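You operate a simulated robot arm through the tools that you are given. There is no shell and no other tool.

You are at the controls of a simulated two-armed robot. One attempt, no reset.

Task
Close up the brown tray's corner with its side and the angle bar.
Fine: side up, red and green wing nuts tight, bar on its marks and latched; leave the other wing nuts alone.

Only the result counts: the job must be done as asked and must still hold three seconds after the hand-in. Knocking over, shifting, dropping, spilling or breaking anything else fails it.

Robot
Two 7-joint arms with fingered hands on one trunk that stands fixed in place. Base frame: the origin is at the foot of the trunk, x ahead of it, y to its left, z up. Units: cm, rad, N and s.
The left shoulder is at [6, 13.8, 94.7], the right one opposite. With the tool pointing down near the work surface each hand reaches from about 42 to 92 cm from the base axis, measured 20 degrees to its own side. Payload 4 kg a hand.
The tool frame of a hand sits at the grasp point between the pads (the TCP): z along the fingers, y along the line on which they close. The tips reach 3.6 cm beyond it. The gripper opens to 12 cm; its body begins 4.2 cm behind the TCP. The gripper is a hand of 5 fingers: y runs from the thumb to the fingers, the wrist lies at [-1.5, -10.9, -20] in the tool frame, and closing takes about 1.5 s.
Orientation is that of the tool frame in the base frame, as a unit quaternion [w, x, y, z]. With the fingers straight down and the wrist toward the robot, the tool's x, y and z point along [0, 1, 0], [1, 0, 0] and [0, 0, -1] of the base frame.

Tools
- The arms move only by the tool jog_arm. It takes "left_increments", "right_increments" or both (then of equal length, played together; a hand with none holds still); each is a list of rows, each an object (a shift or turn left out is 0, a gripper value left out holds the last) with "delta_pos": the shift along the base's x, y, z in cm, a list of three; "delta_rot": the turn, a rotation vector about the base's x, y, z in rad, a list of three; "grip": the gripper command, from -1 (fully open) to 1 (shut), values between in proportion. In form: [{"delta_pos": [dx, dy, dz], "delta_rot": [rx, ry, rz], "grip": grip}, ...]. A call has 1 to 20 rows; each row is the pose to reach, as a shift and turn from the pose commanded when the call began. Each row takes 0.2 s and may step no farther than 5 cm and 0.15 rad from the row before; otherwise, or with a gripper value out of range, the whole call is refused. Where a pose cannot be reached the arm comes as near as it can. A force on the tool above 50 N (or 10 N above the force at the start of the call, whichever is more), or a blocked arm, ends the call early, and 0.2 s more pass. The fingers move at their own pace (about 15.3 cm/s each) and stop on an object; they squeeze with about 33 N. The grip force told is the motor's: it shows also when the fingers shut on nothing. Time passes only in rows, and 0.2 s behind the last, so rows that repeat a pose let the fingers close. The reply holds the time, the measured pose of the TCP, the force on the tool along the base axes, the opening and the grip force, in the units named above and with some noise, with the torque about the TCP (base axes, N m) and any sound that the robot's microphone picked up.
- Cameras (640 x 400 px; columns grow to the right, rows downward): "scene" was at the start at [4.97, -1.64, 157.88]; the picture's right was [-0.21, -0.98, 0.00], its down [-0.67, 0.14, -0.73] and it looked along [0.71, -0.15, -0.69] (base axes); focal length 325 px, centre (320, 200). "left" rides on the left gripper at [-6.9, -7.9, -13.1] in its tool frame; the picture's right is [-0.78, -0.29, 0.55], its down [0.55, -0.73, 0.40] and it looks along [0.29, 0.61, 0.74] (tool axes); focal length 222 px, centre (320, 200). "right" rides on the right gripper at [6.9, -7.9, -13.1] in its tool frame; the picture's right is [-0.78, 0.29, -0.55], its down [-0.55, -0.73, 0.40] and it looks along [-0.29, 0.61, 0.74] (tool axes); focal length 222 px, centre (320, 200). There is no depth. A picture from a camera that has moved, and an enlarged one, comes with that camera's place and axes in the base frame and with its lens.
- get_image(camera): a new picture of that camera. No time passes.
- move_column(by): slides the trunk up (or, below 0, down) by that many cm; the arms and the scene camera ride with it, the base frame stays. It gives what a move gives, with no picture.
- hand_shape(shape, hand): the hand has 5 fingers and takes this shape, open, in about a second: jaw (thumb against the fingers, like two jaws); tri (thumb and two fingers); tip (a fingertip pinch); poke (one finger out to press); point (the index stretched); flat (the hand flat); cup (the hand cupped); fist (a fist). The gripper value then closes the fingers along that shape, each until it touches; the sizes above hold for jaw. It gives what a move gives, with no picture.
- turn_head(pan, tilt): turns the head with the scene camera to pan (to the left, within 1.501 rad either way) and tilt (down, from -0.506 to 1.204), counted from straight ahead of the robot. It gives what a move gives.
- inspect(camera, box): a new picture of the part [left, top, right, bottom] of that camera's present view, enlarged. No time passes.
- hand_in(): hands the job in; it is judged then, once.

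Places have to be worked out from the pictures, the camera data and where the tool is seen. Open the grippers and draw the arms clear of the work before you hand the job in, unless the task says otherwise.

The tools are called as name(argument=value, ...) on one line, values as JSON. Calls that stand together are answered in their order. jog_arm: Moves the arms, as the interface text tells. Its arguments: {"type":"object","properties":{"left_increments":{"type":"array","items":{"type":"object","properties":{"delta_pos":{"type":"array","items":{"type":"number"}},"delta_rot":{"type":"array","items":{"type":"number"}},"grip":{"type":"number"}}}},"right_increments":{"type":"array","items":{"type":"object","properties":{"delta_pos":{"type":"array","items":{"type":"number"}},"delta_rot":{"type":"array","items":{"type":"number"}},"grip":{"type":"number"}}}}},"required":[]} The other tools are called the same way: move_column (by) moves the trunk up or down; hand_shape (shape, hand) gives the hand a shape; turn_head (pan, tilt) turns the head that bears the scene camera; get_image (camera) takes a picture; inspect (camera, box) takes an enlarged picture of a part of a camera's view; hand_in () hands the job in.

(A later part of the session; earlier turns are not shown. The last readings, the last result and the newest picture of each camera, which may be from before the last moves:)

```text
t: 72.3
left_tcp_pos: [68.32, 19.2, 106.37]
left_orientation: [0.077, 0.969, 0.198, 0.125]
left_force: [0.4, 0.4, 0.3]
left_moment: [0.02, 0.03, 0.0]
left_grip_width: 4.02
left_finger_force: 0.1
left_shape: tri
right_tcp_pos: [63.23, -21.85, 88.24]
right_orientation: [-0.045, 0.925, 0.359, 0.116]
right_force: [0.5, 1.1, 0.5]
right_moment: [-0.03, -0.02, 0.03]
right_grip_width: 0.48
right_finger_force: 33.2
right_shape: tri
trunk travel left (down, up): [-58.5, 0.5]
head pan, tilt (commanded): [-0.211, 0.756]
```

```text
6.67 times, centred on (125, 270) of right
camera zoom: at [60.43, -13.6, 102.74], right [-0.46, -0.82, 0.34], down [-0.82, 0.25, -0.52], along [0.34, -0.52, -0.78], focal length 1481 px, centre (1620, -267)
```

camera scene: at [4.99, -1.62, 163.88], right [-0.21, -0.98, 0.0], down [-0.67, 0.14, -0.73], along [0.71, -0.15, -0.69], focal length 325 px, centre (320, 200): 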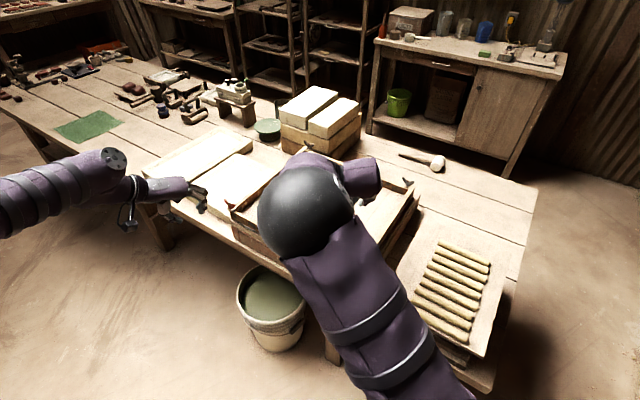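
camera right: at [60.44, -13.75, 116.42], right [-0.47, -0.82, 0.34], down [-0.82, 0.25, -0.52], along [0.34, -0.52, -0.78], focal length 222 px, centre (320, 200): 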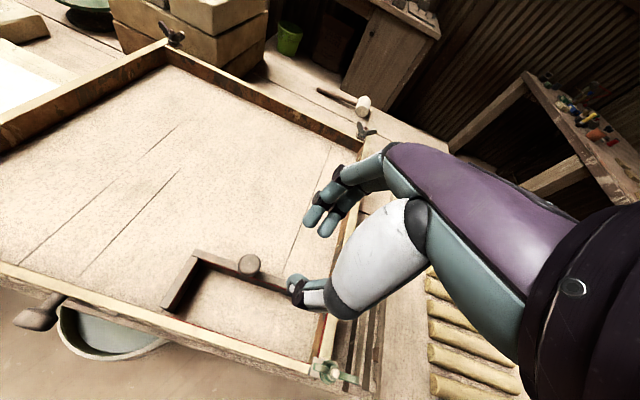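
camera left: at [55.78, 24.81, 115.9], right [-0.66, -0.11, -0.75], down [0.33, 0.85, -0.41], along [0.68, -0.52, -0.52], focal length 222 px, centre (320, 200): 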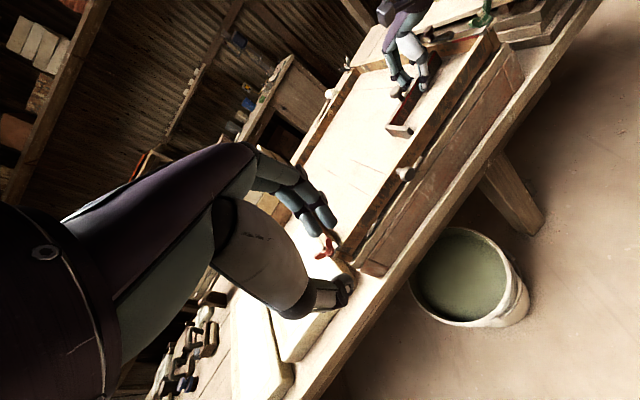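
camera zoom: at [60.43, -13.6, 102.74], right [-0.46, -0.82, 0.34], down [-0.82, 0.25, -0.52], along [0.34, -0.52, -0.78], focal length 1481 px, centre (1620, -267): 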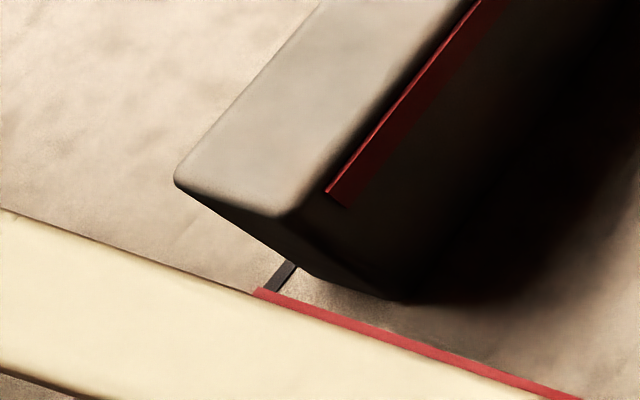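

The short mark shows about 0.2 cm outside the bar's end, confirming a slight over-rotation. I apply a 0.02 rad clockwise turn with a 0.5 cm slide toward the flap.

jog_arm(right_increments=[{"delta_pos": [-0.11, 0.14, 0], "delta_rot": [0, 0, -0.007]}, {"delta_pos": [-0.22, 0.28, 0], "delta_rot": [0, 0, -0.014]}, {"delta_pos": [-0.34, 0.41, 0], "delta_rot": [0, 0, -0.02]}, {"delta_pos": [-0.34, 0.41, 0], "delta_rot": [0, 0, -0.02]}, {"delta_pos": [-0.34, 0.41, 0], "delta_rot": [0, 0, -0.02]}])

inspect(camera="right", box=[95, 240, 155, 300])

inspect(camera="right", box=[80, 160, 340, 330])

```text
t: 73.5
left_tcp_pos: [68.34, 19.12, 106.46]
left_orientation: [0.078, 0.969, 0.197, 0.125]
left_force: [-0.9, 0.7, 0.1]
left_moment: [-0.01, -0.01, 0.02]
left_grip_width: 3.98
left_finger_force: 0.1
left_shape: tri
right_tcp_pos: [62.99, -21.34, 88.2]
right_orientation: [-0.044, 0.929, 0.349, 0.117]
right_force: [-0.3, -0.6, 0.5]
right_moment: [-0.02, 0.02, -0.02]
right_grip_width: 0.44
right_finger_force: 33.3
right_shape: tri
trunk travel left (down, up): [-58.5, 0.5]
head pan, tilt (commanded): [-0.211, 0.756]
```

```text
6.67 times, centred on (125, 270) of right
camera zoom: at [60.33, -13.17, 102.76], right [-0.48, -0.81, 0.34], down [-0.81, 0.27, -0.52], along [0.33, -0.52, -0.78], focal length 1481 px, centre (1620, -267)
```

zoom: 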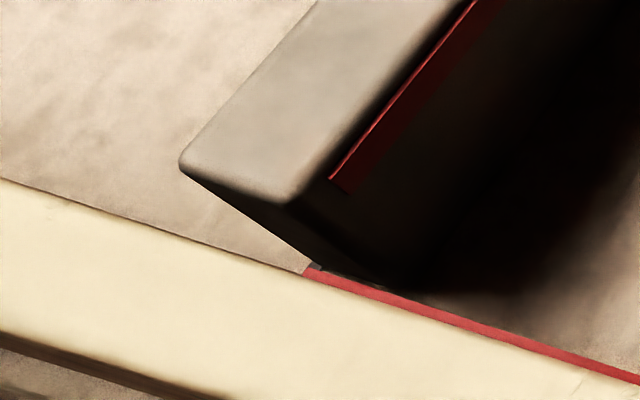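

```text
2.35 times, centred on (210, 245) of right
camera zoom: at [60.33, -13.17, 102.76], right [-0.48, -0.81, 0.34], down [-0.81, 0.27, -0.52], along [0.33, -0.52, -0.78], focal length 523 px, centre (579, 94)
```

zoom: 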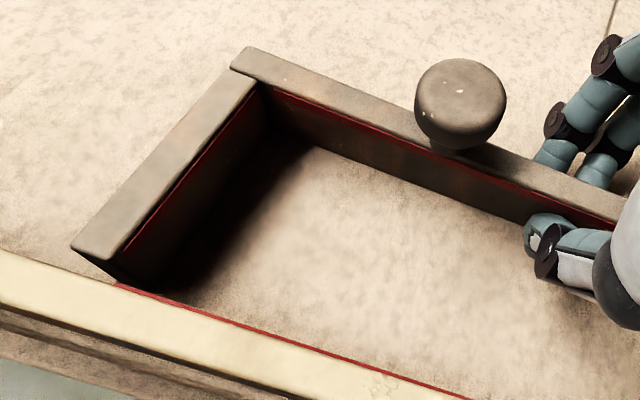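

The mark now ends right at the bar's corner, and the short leg almost meets the flap. I release gently, lift, and check from straight above again.

jog_arm(right_increments=[{"grip": 0.85}, {"grip": 0.7}, {"grip": 0.5}, {"grip": 0.33}, {"grip": 0.33}, {"delta_pos": [0, 0, 3.0]}, {"delta_pos": [0, 0, 7.0]}, {"delta_pos": [0, 0, 11.0]}, {"delta_pos": [0, 0, 14.0]}, {"delta_pos": [0.5, -1.0, 16.0], "delta_rot": [0.085, 0.085, 0]}, {"delta_pos": [0.5, -1.5, 16.0], "delta_rot": [0.17, 0.17, 0]}, {"delta_pos": [0.5, -2.0, 16.0], "delta_rot": [0.255, 0.255, 0]}, {"delta_pos": [0.5, -2.0, 16.0], "delta_rot": [0.34, 0.34, 0]}, {"delta_pos": [0.5, -2.0, 16.0], "delta_rot": [0.425, 0.425, 0]}, {"delta_pos": [0.5, -2.0, 16.0], "delta_rot": [0.467, 0.467, 0]}, {"delta_pos": [0.5, -2.0, 16.0], "delta_rot": [0.467, 0.467, 0]}])

get_image(camera="right")

inspect(camera="right", box=[195, 170, 325, 270])

inspect(camera="left", box=[400, 20, 500, 150])

```text
t: 76.9
left_tcp_pos: [68.4, 19.12, 106.43]
left_orientation: [0.077, 0.969, 0.198, 0.125]
left_force: [-0.6, -0.1, 0.1]
left_moment: [-0.01, -0.02, 0.02]
left_grip_width: 4.01
left_finger_force: 0.0
left_shape: tri
right_tcp_pos: [63.33, -23.22, 104.42]
right_orientation: [-0.335, 0.895, 0.294, -0.023]
right_force: [0.0, -0.3, 0.9]
right_moment: [0.02, 0.0, -0.04]
right_grip_width: 4.02
right_finger_force: 0.0
right_shape: tri
trunk travel left (down, up): [-58.5, 0.5]
head pan, tilt (commanded): [-0.211, 0.756]
```

```text
taken
camera right: at [68.21, -22.49, 120.5], right [-0.37, -0.92, 0.12], down [-0.92, 0.38, 0.06], along [-0.1, -0.09, -0.99], focal length 222 px, centre (320, 200)
```

right: 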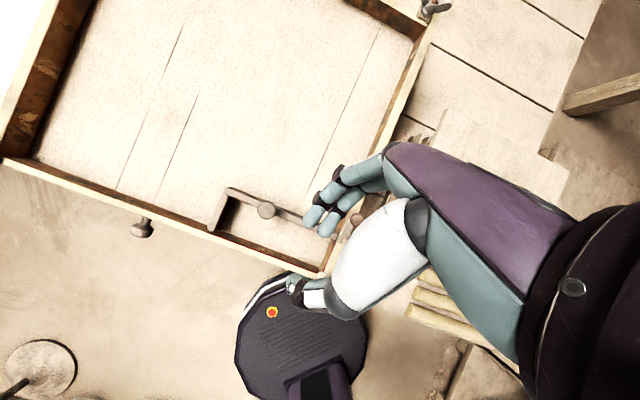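

```text
4.00 times, centred on (260, 220) of right
camera zoom: at [68.21, -22.49, 120.5], right [-0.37, -0.92, 0.12], down [-0.92, 0.38, 0.06], along [-0.1, -0.09, -0.99], focal length 888 px, centre (560, 120)
```

zoom: 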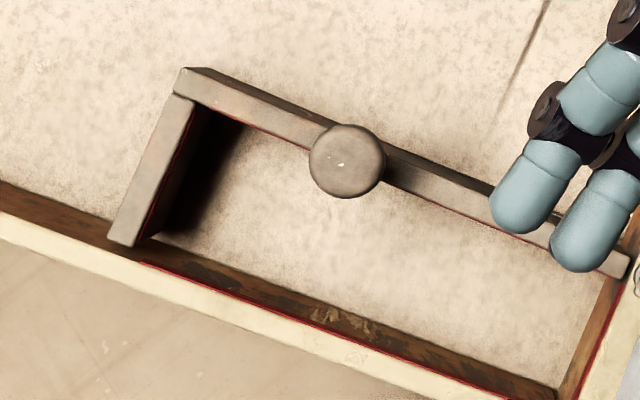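

```text
3.08 times, centred on (450, 85) of left
camera zoom: at [55.74, 24.82, 115.92], right [-0.65, -0.11, -0.75], down [0.33, 0.85, -0.41], along [0.68, -0.52, -0.52], focal length 684 px, centre (-80, 554)
```

zoom: 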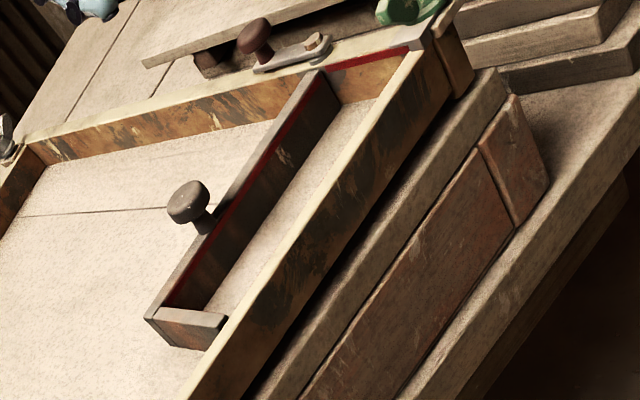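

I zoom in on the corner and outer long side once more.

inspect(camera="right", box=[210, 178, 270, 218])

inspect(camera="right", box=[205, 200, 255, 240])

inspect(camera="right", box=[265, 195, 325, 245])

```text
10.00 times, centred on (240, 198) of right
camera zoom: at [68.21, -22.49, 120.5], right [-0.37, -0.92, 0.12], down [-0.92, 0.38, 0.06], along [-0.1, -0.09, -0.99], focal length 2221 px, centre (1120, 220)
```

zoom: 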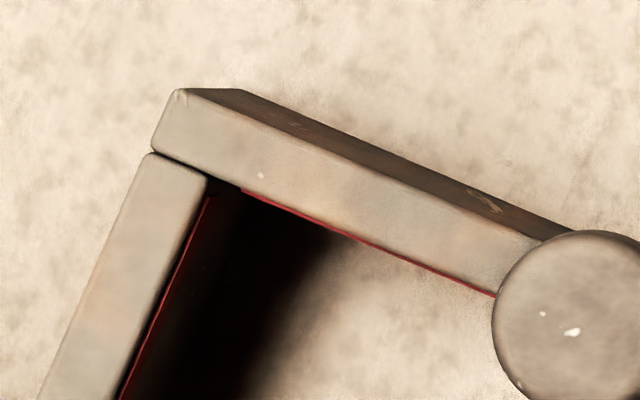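

```text
10.00 times, centred on (230, 220) of right
camera zoom: at [68.21, -22.49, 120.5], right [-0.37, -0.92, 0.12], down [-0.92, 0.38, 0.06], along [-0.1, -0.09, -0.99], focal length 2221 px, centre (1220, 0)
```

zoom: 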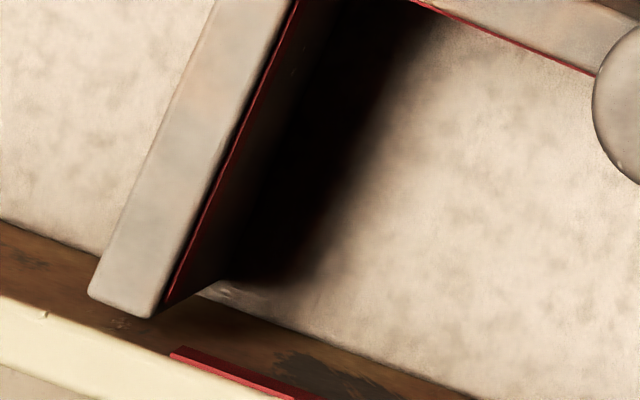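

```text
8.00 times, centred on (295, 220) of right
camera zoom: at [68.21, -22.49, 120.5], right [-0.37, -0.92, 0.12], down [-0.92, 0.38, 0.06], along [-0.1, -0.09, -0.99], focal length 1777 px, centre (520, 40)
```

zoom: 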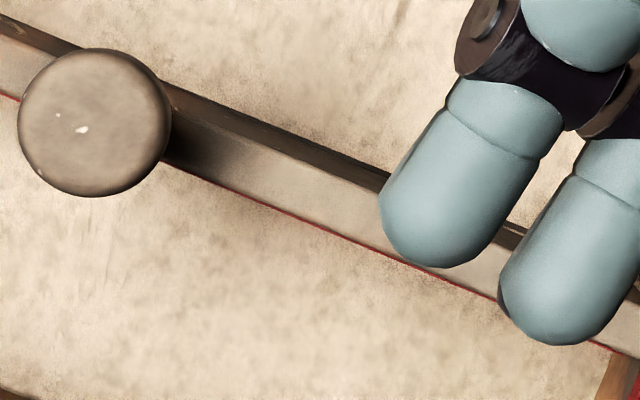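

The bar is on its marks to about 0.1 cm and under 1°. Next is the latch: I bring the right hand over the latch knob, fingers straight down, oriented so that the two fingers can push the knob inward.

jog_arm(right_increments=[{"delta_pos": [-0.4, -0.8, 0.5], "delta_rot": [-0.099, -0.007, -0.087]}, {"delta_pos": [-0.8, -1.5, 0.5], "delta_rot": [-0.198, -0.014, -0.174]}, {"delta_pos": [-1.2, -2.3, 0.5], "delta_rot": [-0.297, -0.021, -0.261]}, {"delta_pos": [-1.6, -3.1, 0.0], "delta_rot": [-0.397, -0.027, -0.348]}, {"delta_pos": [-2.0, -3.9, -1.0], "delta_rot": [-0.496, -0.034, -0.435]}, {"delta_pos": [-2.4, -4.6, -2.0], "delta_rot": [-0.595, -0.041, -0.522]}, {"delta_pos": [-2.8, -5.4, -3.0], "delta_rot": [-0.694, -0.048, -0.609]}, {"delta_pos": [-2.8, -5.4, -3.0], "delta_rot": [-0.694, -0.048, -0.609]}])

get_image(camera="right")

get_image(camera="scene")

inspect(camera="left", box=[380, 0, 500, 100])

```text
t: 78.7
left_tcp_pos: [68.25, 19.04, 106.46]
left_orientation: [0.077, 0.969, 0.198, 0.126]
left_force: [0.3, -0.4, -0.1]
left_moment: [0.0, -0.01, -0.02]
left_grip_width: 4.01
left_finger_force: 0.1
left_shape: tri
right_tcp_pos: [60.69, -28.82, 101.28]
right_orientation: [0.001, 1.0, 0.0, 0.001]
right_force: [-0.9, -0.7, -0.1]
right_moment: [0.01, -0.01, 0.02]
right_grip_width: 3.99
right_finger_force: 0.0
right_shape: tri
trunk travel left (down, up): [-58.5, 0.5]
head pan, tilt (commanded): [-0.211, 0.756]
```

```text
taken
camera right: at [67.55, -20.91, 114.53], right [-0.79, -0.29, 0.55], down [-0.55, 0.73, -0.4], along [-0.29, -0.61, -0.74], focal length 222 px, centre (320, 200)
```

right: 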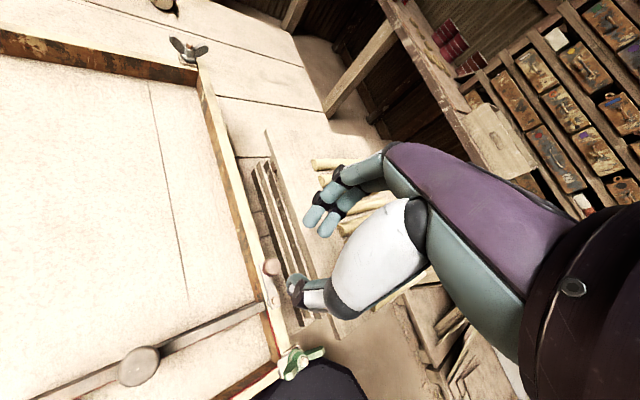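

```text
taken
camera scene: at [4.96, -1.66, 163.88], right [-0.21, -0.98, 0.0], down [-0.67, 0.14, -0.73], along [0.71, -0.15, -0.69], focal length 325 px, centre (320, 200)
```

scene: 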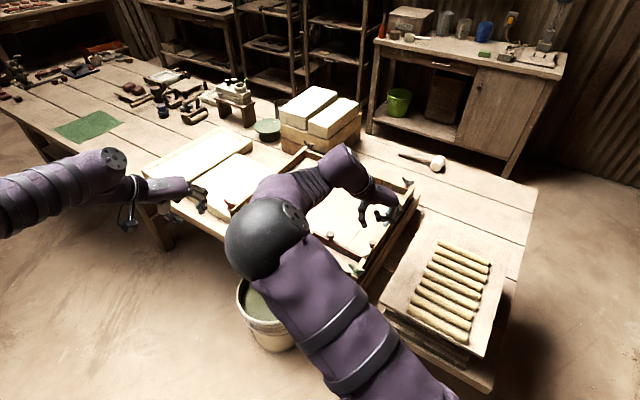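

```text
4.00 times, centred on (440, 50) of left
camera zoom: at [55.73, 24.8, 115.93], right [-0.65, -0.11, -0.75], down [0.33, 0.85, -0.41], along [0.68, -0.52, -0.52], focal length 888 px, centre (-160, 800)
```

zoom: 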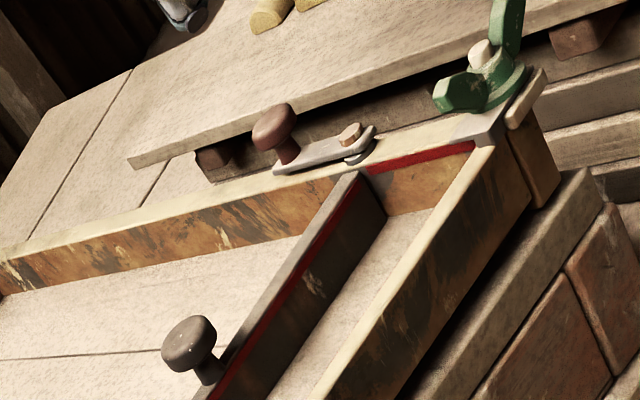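

I zoom in on the latch from the right camera to fix the knob and pivot positions.

inspect(camera="right", box=[230, 240, 320, 340])

inspect(camera="left", box=[420, 15, 460, 45])

```text
4.00 times, centred on (275, 290) of right
camera zoom: at [67.55, -20.91, 114.53], right [-0.79, -0.29, 0.55], down [-0.55, 0.73, -0.4], along [-0.29, -0.61, -0.74], focal length 888 px, centre (500, -160)
```

zoom: 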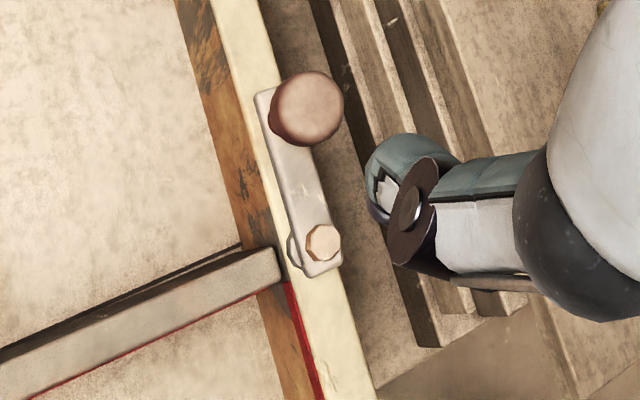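

```text
13.33 times, centred on (440, 30) of left
camera zoom: at [55.73, 24.8, 115.93], right [-0.65, -0.11, -0.75], down [0.33, 0.85, -0.41], along [0.68, -0.52, -0.52], focal length 2962 px, centre (-1280, 2467)
```

zoom: 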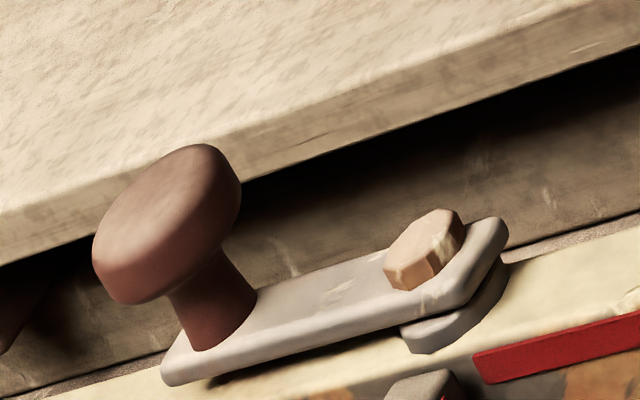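

Knob at about (60.6, −28.95, 90) and pivot at (58.0, −26.45). I lower onto the knob and grip it.

jog_arm(right_increments=[{"delta_pos": [-0.05, -0.1, -3.0]}, {"delta_pos": [-0.09, -0.13, -6.0]}, {"delta_pos": [-0.09, -0.13, -8.0]}, {"delta_pos": [-0.09, -0.13, -9.1]}, {"delta_pos": [-0.09, -0.13, -9.1]}])

inspect(camera="right", box=[240, 190, 370, 310])

inspect(camera="left", box=[400, 0, 480, 60])

```text
t: 79.9
left_tcp_pos: [68.36, 19.05, 106.45]
left_orientation: [0.077, 0.969, 0.198, 0.125]
left_force: [-0.5, -0.2, -0.6]
left_moment: [0.03, -0.01, 0.03]
left_grip_width: 4.0
left_finger_force: 0.0
left_shape: tri
right_tcp_pos: [60.32, -29.04, 92.01]
right_orientation: [0.0, 1.0, 0.0, 0.001]
right_force: [0.1, 0.1, -0.1]
right_moment: [0.01, 0.01, -0.01]
right_grip_width: 3.97
right_finger_force: 0.0
right_shape: tri
trunk travel left (down, up): [-58.5, 0.5]
head pan, tilt (commanded): [-0.211, 0.756]
```

```text
3.33 times, centred on (305, 250) of right
camera zoom: at [67.3, -21.03, 105.25], right [-0.79, -0.29, 0.55], down [-0.55, 0.73, -0.4], along [-0.29, -0.61, -0.74], focal length 740 px, centre (370, 33)
```

zoom: 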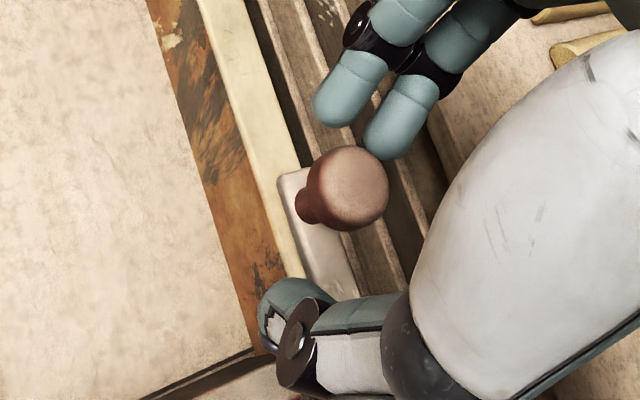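

```text
6.67 times, centred on (440, 30) of left
camera zoom: at [55.74, 24.82, 115.92], right [-0.65, -0.11, -0.75], down [0.33, 0.85, -0.41], along [0.68, -0.52, -0.52], focal length 1481 px, centre (-480, 1333)
```

zoom: 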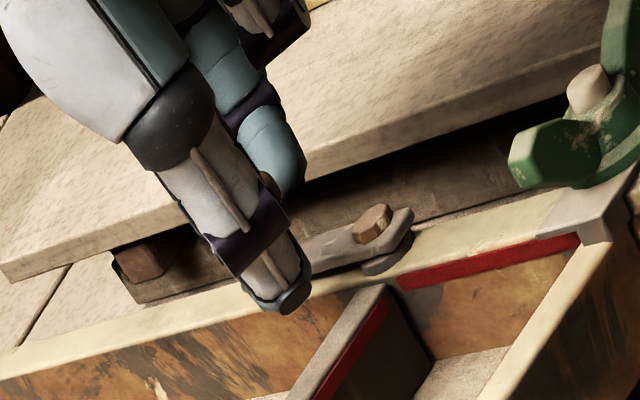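

The knob is 0.25 cm off in x, so I centre on it and close.

jog_arm(right_increments=[{"delta_pos": [0.25, 0.1, 0.0]}, {"delta_pos": [0.25, 0.1, 0.0], "grip": 0.6}, {"delta_pos": [0.25, 0.1, 0.0], "grip": 1}, {"delta_pos": [0.25, 0.1, 0.0], "grip": 1}, {"delta_pos": [0.25, 0.1, 0.0], "grip": 1}])

inspect(camera="right", box=[240, 190, 370, 310])

```text
t: 81.1
left_tcp_pos: [68.38, 19.17, 106.39]
left_orientation: [0.078, 0.969, 0.198, 0.126]
left_force: [0.8, 0.6, -0.2]
left_moment: [-0.01, -0.01, -0.02]
left_grip_width: 4.02
left_finger_force: 0.0
left_shape: tri
right_tcp_pos: [60.59, -28.86, 91.95]
right_orientation: [-0.001, 1.0, 0.001, 0.0]
right_force: [2.3, 0.1, -4.9]
right_moment: [-0.54, -0.08, 0.05]
right_grip_width: 0.3
right_finger_force: 32.9
right_shape: tri
trunk travel left (down, up): [-58.5, 0.5]
head pan, tilt (commanded): [-0.211, 0.756]
```

```text
3.33 times, centred on (305, 250) of right
camera zoom: at [67.65, -20.93, 105.21], right [-0.78, -0.29, 0.55], down [-0.55, 0.73, -0.4], along [-0.29, -0.61, -0.74], focal length 740 px, centre (370, 33)
```

zoom: 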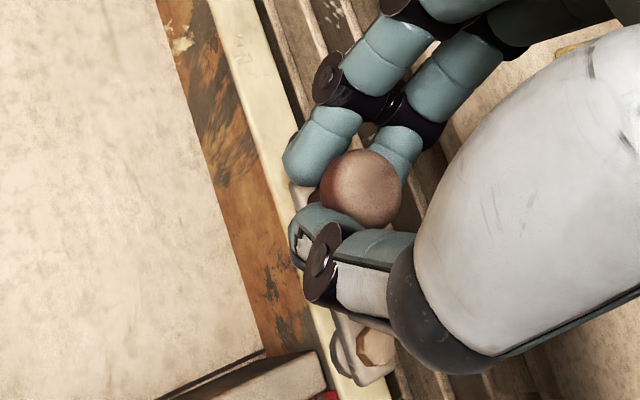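

The fingers hold the knob's neck. I swing it around the pivot with matching hand rotation, first about 20°.

jog_arm(right_increments=[{"delta_pos": [0.13, 0.16, 0.0], "delta_rot": [0, 0, 0.06]}, {"delta_pos": [0.27, 0.33, 0.0], "delta_rot": [0, 0, 0.12]}, {"delta_pos": [0.39, 0.5, 0.0], "delta_rot": [0, 0, 0.18]}, {"delta_pos": [0.5, 0.69, 0.0], "delta_rot": [0, 0, 0.24]}, {"delta_pos": [0.6, 0.87, 0.0], "delta_rot": [0, 0, 0.3]}, {"delta_pos": [0.68, 1.07, 0.0], "delta_rot": [0, 0, 0.36]}, {"delta_pos": [0.68, 1.07, 0.0], "delta_rot": [0, 0, 0.36]}])

inspect(camera="right", box=[240, 190, 370, 310])

inspect(camera="left", box=[400, 0, 480, 60])

```text
t: 82.7
left_tcp_pos: [68.34, 19.21, 106.46]
left_orientation: [0.077, 0.969, 0.198, 0.126]
left_force: [-0.7, -0.3, 0.0]
left_moment: [0.01, -0.05, -0.01]
left_grip_width: 4.0
left_finger_force: 0.1
left_shape: tri
right_tcp_pos: [61.34, -27.63, 92.0]
right_orientation: [0.0, 0.984, 0.18, -0.001]
right_force: [-6.3, 3.1, -18.6]
right_moment: [-0.42, 0.01, 0.0]
right_grip_width: 0.3
right_finger_force: 32.7
right_shape: tri
trunk travel left (down, up): [-58.5, 0.5]
head pan, tilt (commanded): [-0.211, 0.756]
```

```text
3.33 times, centred on (305, 250) of right
camera zoom: at [65.11, -17.91, 105.23], right [-0.63, -0.55, 0.55], down [-0.77, 0.49, -0.4], along [-0.05, -0.67, -0.74], focal length 740 px, centre (370, 33)
```

zoom: 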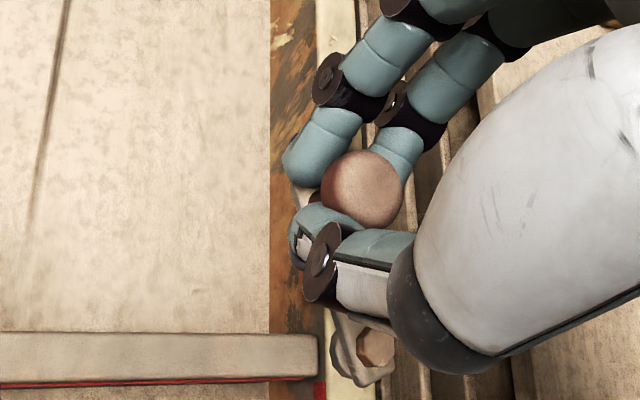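

```text
6.67 times, centred on (440, 30) of left
camera zoom: at [55.8, 24.8, 115.87], right [-0.66, -0.11, -0.75], down [0.33, 0.85, -0.41], along [0.68, -0.52, -0.52], focal length 1481 px, centre (-480, 1333)
```

zoom: 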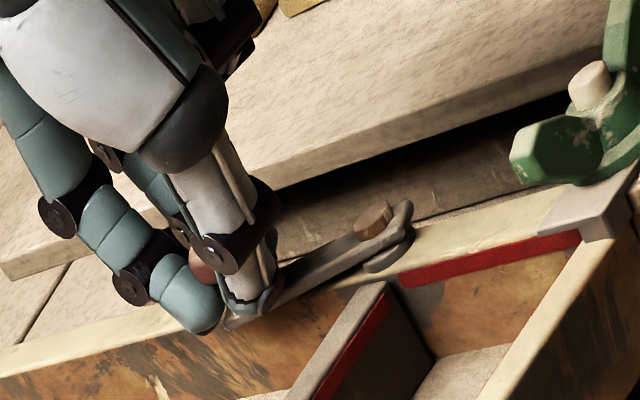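

The latch swings with the hand. There is about 19 N pulling down, so I lower 0.2 cm while continuing the arc.

jog_arm(right_increments=[{"delta_pos": [0.07, 0.2, -0.1], "delta_rot": [0, 0, 0.06]}, {"delta_pos": [0.14, 0.4, -0.2], "delta_rot": [0, 0, 0.12]}, {"delta_pos": [0.19, 0.6, -0.2], "delta_rot": [0, 0, 0.18]}, {"delta_pos": [0.23, 0.82, -0.2], "delta_rot": [0, 0, 0.24]}, {"delta_pos": [0.25, 1.03, -0.2], "delta_rot": [0, 0, 0.3]}, {"delta_pos": [0.26, 1.24, -0.2], "delta_rot": [0, 0, 0.36]}, {"delta_pos": [0.25, 1.66, -0.2], "delta_rot": [0, 0, 0.48]}, {"delta_pos": [0.19, 2.08, -0.2], "delta_rot": [0, 0, 0.6]}, {"delta_pos": [0.19, 2.08, -0.2], "delta_rot": [0, 0, 0.6]}])

inspect(camera="right", box=[240, 190, 370, 310])

inspect(camera="left", box=[400, 0, 480, 60])

```text
t: 84.7
left_tcp_pos: [68.32, 19.11, 106.45]
left_orientation: [0.077, 0.969, 0.198, 0.126]
left_force: [-0.5, 0.3, 0.2]
left_moment: [0.02, -0.01, -0.03]
left_grip_width: 3.96
left_finger_force: 0.0
left_shape: tri
right_tcp_pos: [61.55, -25.65, 92.08]
right_orientation: [-0.001, 0.886, 0.463, 0.0]
right_force: [-8.5, -1.0, -8.7]
right_moment: [-0.37, -0.17, 0.0]
right_grip_width: 0.28
right_finger_force: 33.1
right_shape: tri
trunk travel left (down, up): [-58.5, 0.5]
head pan, tilt (commanded): [-0.211, 0.756]
```

```text
3.33 times, centred on (305, 250) of right
camera zoom: at [59.02, -15.55, 105.21], right [-0.21, -0.81, 0.55], down [-0.92, -0.03, -0.4], along [0.34, -0.59, -0.74], focal length 740 px, centre (370, 33)
```

zoom: 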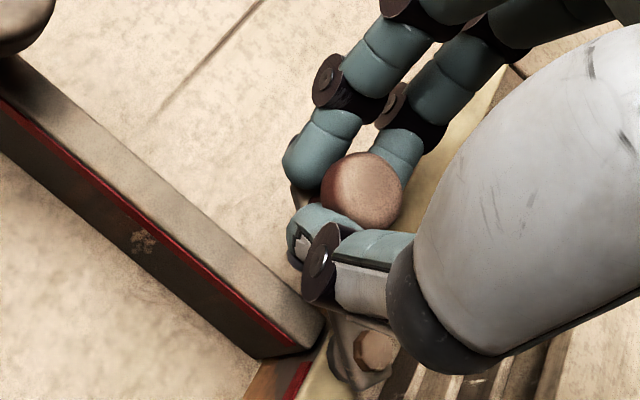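

```text
6.67 times, centred on (440, 30) of left
camera zoom: at [55.73, 24.8, 115.93], right [-0.65, -0.11, -0.75], down [0.33, 0.85, -0.41], along [0.68, -0.52, -0.52], focal length 1481 px, centre (-480, 1333)
```

zoom: 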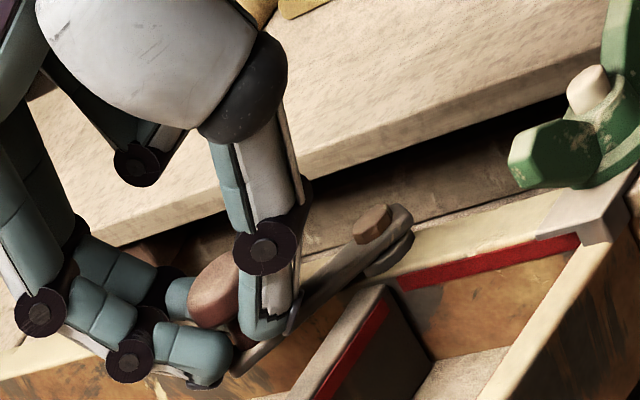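

The latch has swung about 55°. I continue to about 82° and check for any stop.

jog_arm(right_increments=[{"delta_pos": [-0.05, 0.2, 0.0], "delta_rot": [0, 0, 0.06]}, {"delta_pos": [-0.11, 0.41, 0.0], "delta_rot": [0, 0, 0.12]}, {"delta_pos": [-0.19, 0.6, 0.0], "delta_rot": [0, 0, 0.18]}, {"delta_pos": [-0.27, 0.8, 0.0], "delta_rot": [0, 0, 0.24]}, {"delta_pos": [-0.38, 0.99, 0.0], "delta_rot": [0, 0, 0.3]}, {"delta_pos": [-0.48, 1.17, 0.0], "delta_rot": [0, 0, 0.36]}, {"delta_pos": [-0.6, 1.34, 0.0], "delta_rot": [0, 0, 0.42]}, {"delta_pos": [-0.73, 1.51, 0.0], "delta_rot": [0, 0, 0.48]}, {"delta_pos": [-0.73, 1.51, 0.0], "delta_rot": [0, 0, 0.48]}])

inspect(camera="right", box=[220, 190, 370, 320])

inspect(camera="left", box=[400, 0, 480, 60])

```text
t: 86.7
left_tcp_pos: [68.31, 19.08, 106.48]
left_orientation: [0.078, 0.969, 0.197, 0.126]
left_force: [0.5, -0.3, 0.3]
left_moment: [0.02, -0.04, -0.02]
left_grip_width: 3.99
left_finger_force: 0.1
left_shape: tri
right_tcp_pos: [60.82, -24.12, 92.06]
right_orientation: [0.0, 0.751, 0.66, 0.002]
right_force: [-9.8, -6.1, 2.7]
right_moment: [-0.36, -0.15, -0.04]
right_grip_width: 0.29
right_finger_force: 32.9
right_shape: tri
trunk travel left (down, up): [-58.5, 0.5]
head pan, tilt (commanded): [-0.211, 0.756]
```

```text
3.08 times, centred on (295, 255) of right
camera zoom: at [53.82, -16.31, 105.2], right [0.19, -0.82, 0.55], down [-0.8, -0.45, -0.4], along [0.57, -0.36, -0.74], focal length 684 px, centre (397, 31)
```

zoom: 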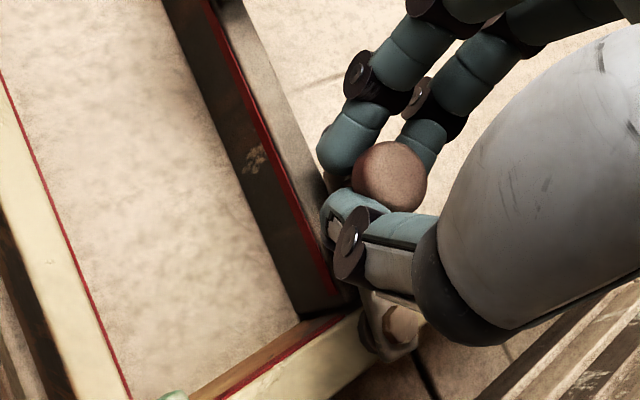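

```text
6.67 times, centred on (440, 30) of left
camera zoom: at [55.65, 24.77, 115.98], right [-0.65, -0.11, -0.75], down [0.33, 0.85, -0.41], along [0.68, -0.52, -0.52], focal length 1481 px, centre (-480, 1333)
```

zoom: 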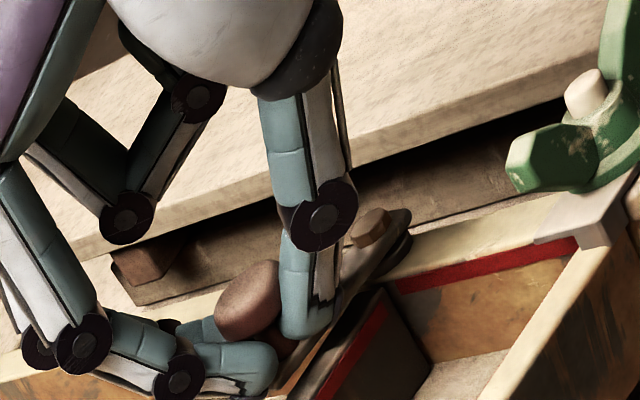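

About 82° done with steady forces. I swing the last bit to 90° and slightly beyond to feel for a stop.

jog_arm(right_increments=[{"delta_pos": [-0.2, 0.13, 0.0], "delta_rot": [0, 0, 0.065]}, {"delta_pos": [-0.38, 0.27, 0.0], "delta_rot": [0, 0, 0.13]}, {"delta_pos": [-0.38, 0.27, 0.0], "delta_rot": [0, 0, 0.13]}])

inspect(camera="right", box=[220, 190, 370, 320])

inspect(camera="left", box=[400, 0, 480, 60])

```text
t: 87.5
left_tcp_pos: [68.27, 19.13, 106.45]
left_orientation: [0.077, 0.969, 0.198, 0.126]
left_force: [-0.2, 0.0, -0.2]
left_moment: [0.0, -0.02, 0.03]
left_grip_width: 3.98
left_finger_force: 0.1
left_shape: tri
right_tcp_pos: [60.56, -23.91, 91.98]
right_orientation: [0.001, 0.707, 0.708, 0.001]
right_force: [-6.9, -4.7, 0.3]
right_moment: [-0.19, -0.31, -0.02]
right_grip_width: 0.31
right_finger_force: 33.3
right_shape: tri
trunk travel left (down, up): [-58.5, 0.5]
head pan, tilt (commanded): [-0.211, 0.756]
```

```text
3.08 times, centred on (295, 255) of right
camera zoom: at [52.56, -16.98, 105.21], right [0.29, -0.79, 0.55], down [-0.73, -0.55, -0.4], along [0.61, -0.28, -0.74], focal length 684 px, centre (397, 31)
```

zoom: 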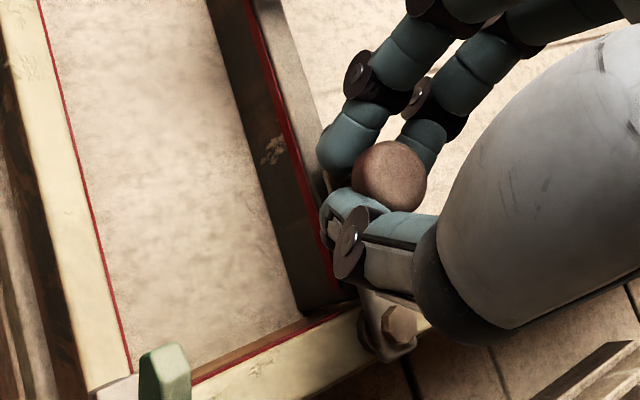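

```text
6.67 times, centred on (440, 30) of left
camera zoom: at [55.68, 24.79, 115.95], right [-0.65, -0.11, -0.75], down [0.33, 0.85, -0.41], along [0.68, -0.52, -0.52], focal length 1481 px, centre (-480, 1333)
```

zoom: 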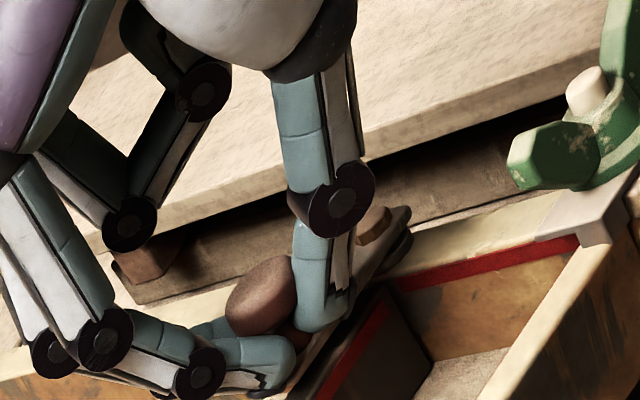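

The latch lies at about 45°, along the bar, with no stop felt yet. I push about 5° farther to see if a stop exists.

jog_arm(right_increments=[{"delta_pos": [-0.11, 0.11, 0.0], "delta_rot": [0, 0, 0.04]}, {"delta_pos": [-0.22, 0.22, 0.0], "delta_rot": [0, 0, 0.08]}, {"delta_pos": [-0.22, 0.22, 0.0], "delta_rot": [0, 0, 0.08]}])

```text
t: 88.3
left_tcp_pos: [68.31, 19.1, 106.4]
left_orientation: [0.076, 0.969, 0.198, 0.126]
left_force: [0.3, 0.0, 1.2]
left_moment: [0.0, 0.0, 0.0]
left_grip_width: 4.01
left_finger_force: 0.0
left_shape: tri
right_tcp_pos: [60.34, -23.89, 92.08]
right_orientation: [0.0, 0.678, 0.735, 0.002]
right_force: [-1.2, -11.4, 4.2]
right_moment: [-0.36, -0.45, -0.13]
right_grip_width: 0.27
right_finger_force: 33.0
right_shape: tri
trunk travel left (down, up): [-58.5, 0.5]
head pan, tilt (commanded): [-0.211, 0.756]
```

A resisting force of about 7 N shows the latch at its stop. I open the hand to 4 cm and lift straight up, then look.

jog_arm(right_increments=[{"grip": 0.7}, {"grip": 0.33}, {"grip": 0.33}, {"grip": 0.33}, {"delta_pos": [0, 0, 2.0]}, {"delta_pos": [0, 0, 5.0]}, {"delta_pos": [0, 0, 9.0]}, {"delta_pos": [0, 0, 13.0]}, {"delta_pos": [0, 0, 13.0]}])

get_image(camera="right")

inspect(camera="left", box=[400, 0, 500, 80])

```text
t: 90.3
left_tcp_pos: [68.36, 19.14, 106.35]
left_orientation: [0.078, 0.969, 0.198, 0.125]
left_force: [0.9, -0.5, -0.6]
left_moment: [-0.03, -0.02, 0.0]
left_grip_width: 4.02
left_finger_force: 0.2
left_shape: tri
right_tcp_pos: [60.43, -23.72, 104.98]
right_orientation: [-0.001, 0.678, 0.735, 0.0]
right_force: [0.1, -0.8, 0.1]
right_moment: [-0.01, 0.03, 0.01]
right_grip_width: 4.02
right_finger_force: 0.0
right_shape: tri
trunk travel left (down, up): [-58.5, 0.5]
head pan, tilt (commanded): [-0.211, 0.756]
```

```text
taken
camera right: at [51.98, -17.53, 118.13], right [0.35, -0.76, 0.55], down [-0.69, -0.61, -0.4], along [0.63, -0.24, -0.74], focal length 222 px, centre (320, 200)
```

right: 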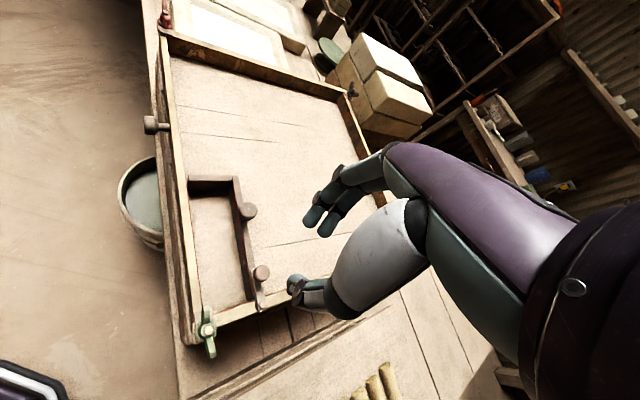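

```text
5.00 times, centred on (450, 40) of left
camera zoom: at [55.77, 24.81, 115.9], right [-0.66, -0.11, -0.75], down [0.33, 0.85, -0.41], along [0.68, -0.52, -0.52], focal length 1111 px, centre (-330, 1000)
```

zoom: 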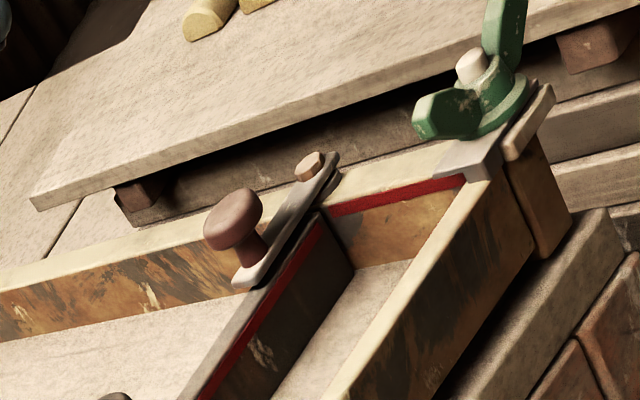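

The latch now lies along the bar's top. I zoom in from the right camera to check the latch and the bar.

inspect(camera="right", box=[180, 165, 310, 365])

inspect(camera="right", box=[220, 240, 300, 320])

get_image(camera="scene")

```text
2.00 times, centred on (245, 265) of right
camera zoom: at [51.98, -17.53, 118.13], right [0.35, -0.76, 0.55], down [-0.69, -0.61, -0.4], along [0.63, -0.24, -0.74], focal length 444 px, centre (470, 70)
```

zoom: 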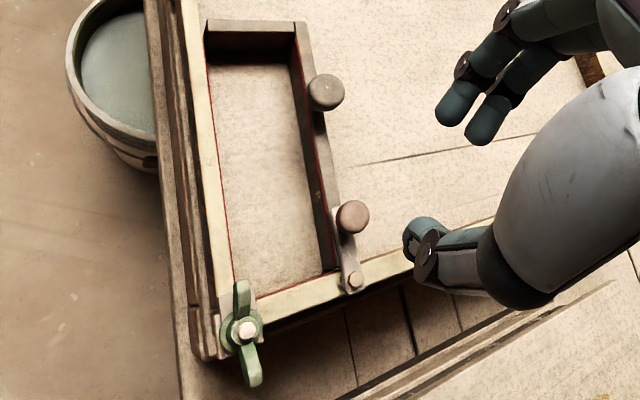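

```text
5.00 times, centred on (260, 280) of right
camera zoom: at [51.98, -17.53, 118.13], right [0.35, -0.76, 0.55], down [-0.69, -0.61, -0.4], along [0.63, -0.24, -0.74], focal length 1111 px, centre (620, -200)
```

zoom: 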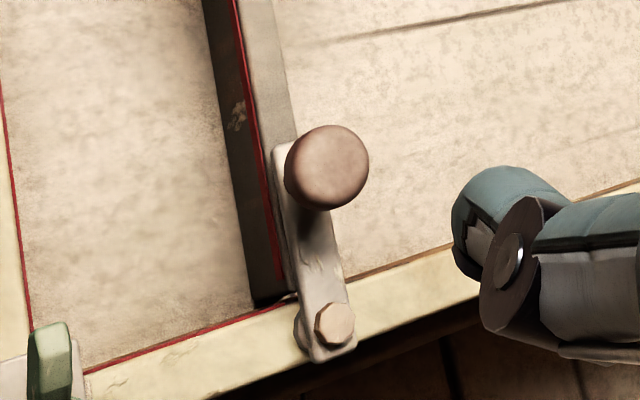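

```text
taken
camera scene: at [5.03, -1.65, 163.88], right [-0.21, -0.98, 0.0], down [-0.67, 0.14, -0.73], along [0.71, -0.15, -0.69], focal length 325 px, centre (320, 200)
```

scene: 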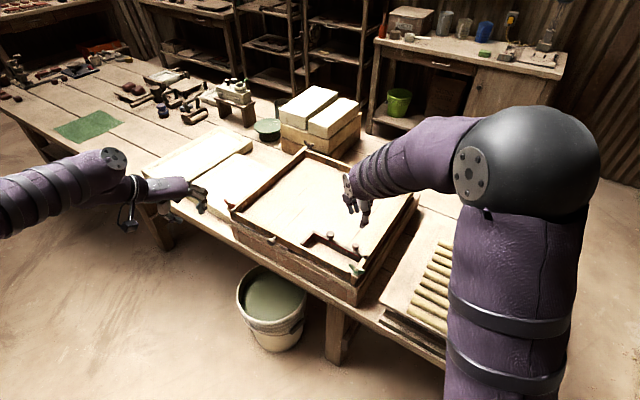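

The latch is over the bar and at its stop. I check with high zoom that the bar did not shift while I latched it.

inspect(camera="right", box=[180, 165, 250, 215])

inspect(camera="left", box=[400, 60, 500, 150])

inspect(camera="scene", box=[296, 225, 376, 285])

```text
8.00 times, centred on (215, 190) of right
camera zoom: at [51.98, -17.53, 118.13], right [0.35, -0.76, 0.55], down [-0.69, -0.61, -0.4], along [0.63, -0.24, -0.74], focal length 1777 px, centre (1160, 280)
```

zoom: 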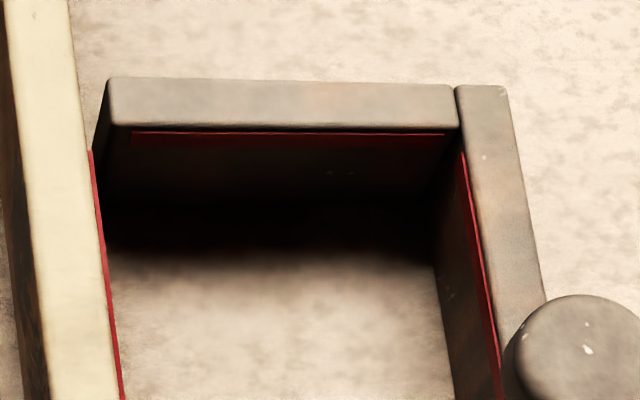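

```text
4.44 times, centred on (450, 105) of left
camera zoom: at [55.77, 24.81, 115.9], right [-0.66, -0.11, -0.75], down [0.33, 0.85, -0.41], along [0.68, -0.52, -0.52], focal length 987 px, centre (-258, 622)
```

zoom: 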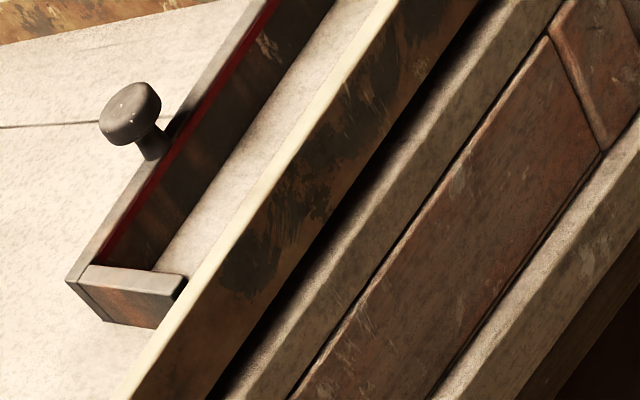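

```text
6.67 times, centred on (336, 255) of scene
camera zoom: at [5.03, -1.65, 163.88], right [-0.21, -0.98, 0.0], down [-0.67, 0.14, -0.73], along [0.71, -0.15, -0.69], focal length 2166 px, centre (213, -167)
```

zoom: 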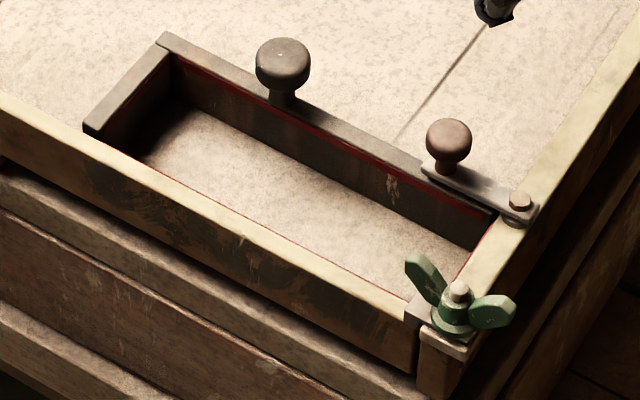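

Everything looks right. I take one more straight-down view to confirm the bar's position after latching.

jog_arm(right_increments=[{"delta_pos": [0.3, 0.0, 1.0], "delta_rot": [0.0497, 0.0619, -0.1083]}, {"delta_pos": [0.6, 0.1, 1.0], "delta_rot": [0.0993, 0.1238, -0.2167]}, {"delta_pos": [1.0, 0.2, 1.0], "delta_rot": [0.149, 0.1857, -0.325]}, {"delta_pos": [1.3, 0.2, 1.0], "delta_rot": [0.1987, 0.2476, -0.4333]}, {"delta_pos": [1.6, 0.3, 0.5], "delta_rot": [0.2483, 0.3094, -0.5417]}, {"delta_pos": [2.0, 0.3, 0.5], "delta_rot": [0.298, 0.3713, -0.65]}, {"delta_pos": [2.3, 0.4, 0.0], "delta_rot": [0.3477, 0.4332, -0.7583]}, {"delta_pos": [2.6, 0.4, 0.0], "delta_rot": [0.3973, 0.4951, -0.8667]}, {"delta_pos": [2.9, 0.5, 0.0], "delta_rot": [0.447, 0.557, -0.975]}, {"delta_pos": [2.9, 0.5, 0.0], "delta_rot": [0.447, 0.557, -0.975]}])

inspect(camera="right", box=[195, 170, 325, 270])

inspect(camera="right", box=[205, 178, 265, 238])

```text
t: 92.5
left_tcp_pos: [68.29, 19.13, 106.38]
left_orientation: [0.077, 0.969, 0.198, 0.125]
left_force: [-0.5, 0.1, -0.1]
left_moment: [-0.01, -0.03, 0.03]
left_grip_width: 4.0
left_finger_force: 0.1
left_shape: tri
right_tcp_pos: [63.29, -23.24, 105.06]
right_orientation: [-0.335, 0.895, 0.293, -0.023]
right_force: [0.1, 0.2, -0.2]
right_moment: [-0.01, 0.0, 0.02]
right_grip_width: 3.98
right_finger_force: 0.1
right_shape: tri
trunk travel left (down, up): [-58.5, 0.5]
head pan, tilt (commanded): [-0.211, 0.756]
```

```text
4.00 times, centred on (260, 220) of right
camera zoom: at [68.09, -22.34, 121.19], right [-0.37, -0.92, 0.12], down [-0.92, 0.38, 0.06], along [-0.1, -0.09, -0.99], focal length 888 px, centre (560, 120)
```

zoom: 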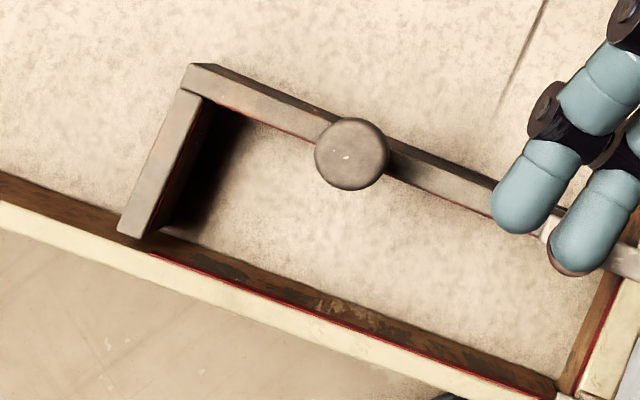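

```text
6.67 times, centred on (235, 208) of right
camera zoom: at [68.09, -22.34, 121.19], right [-0.37, -0.92, 0.12], down [-0.92, 0.38, 0.06], along [-0.1, -0.09, -0.99], focal length 1481 px, centre (887, 147)
```

zoom: 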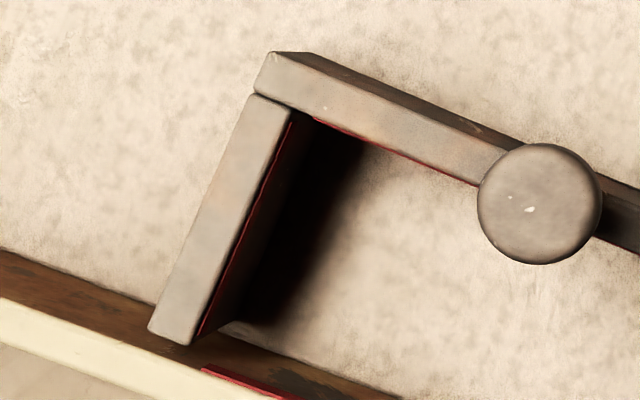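

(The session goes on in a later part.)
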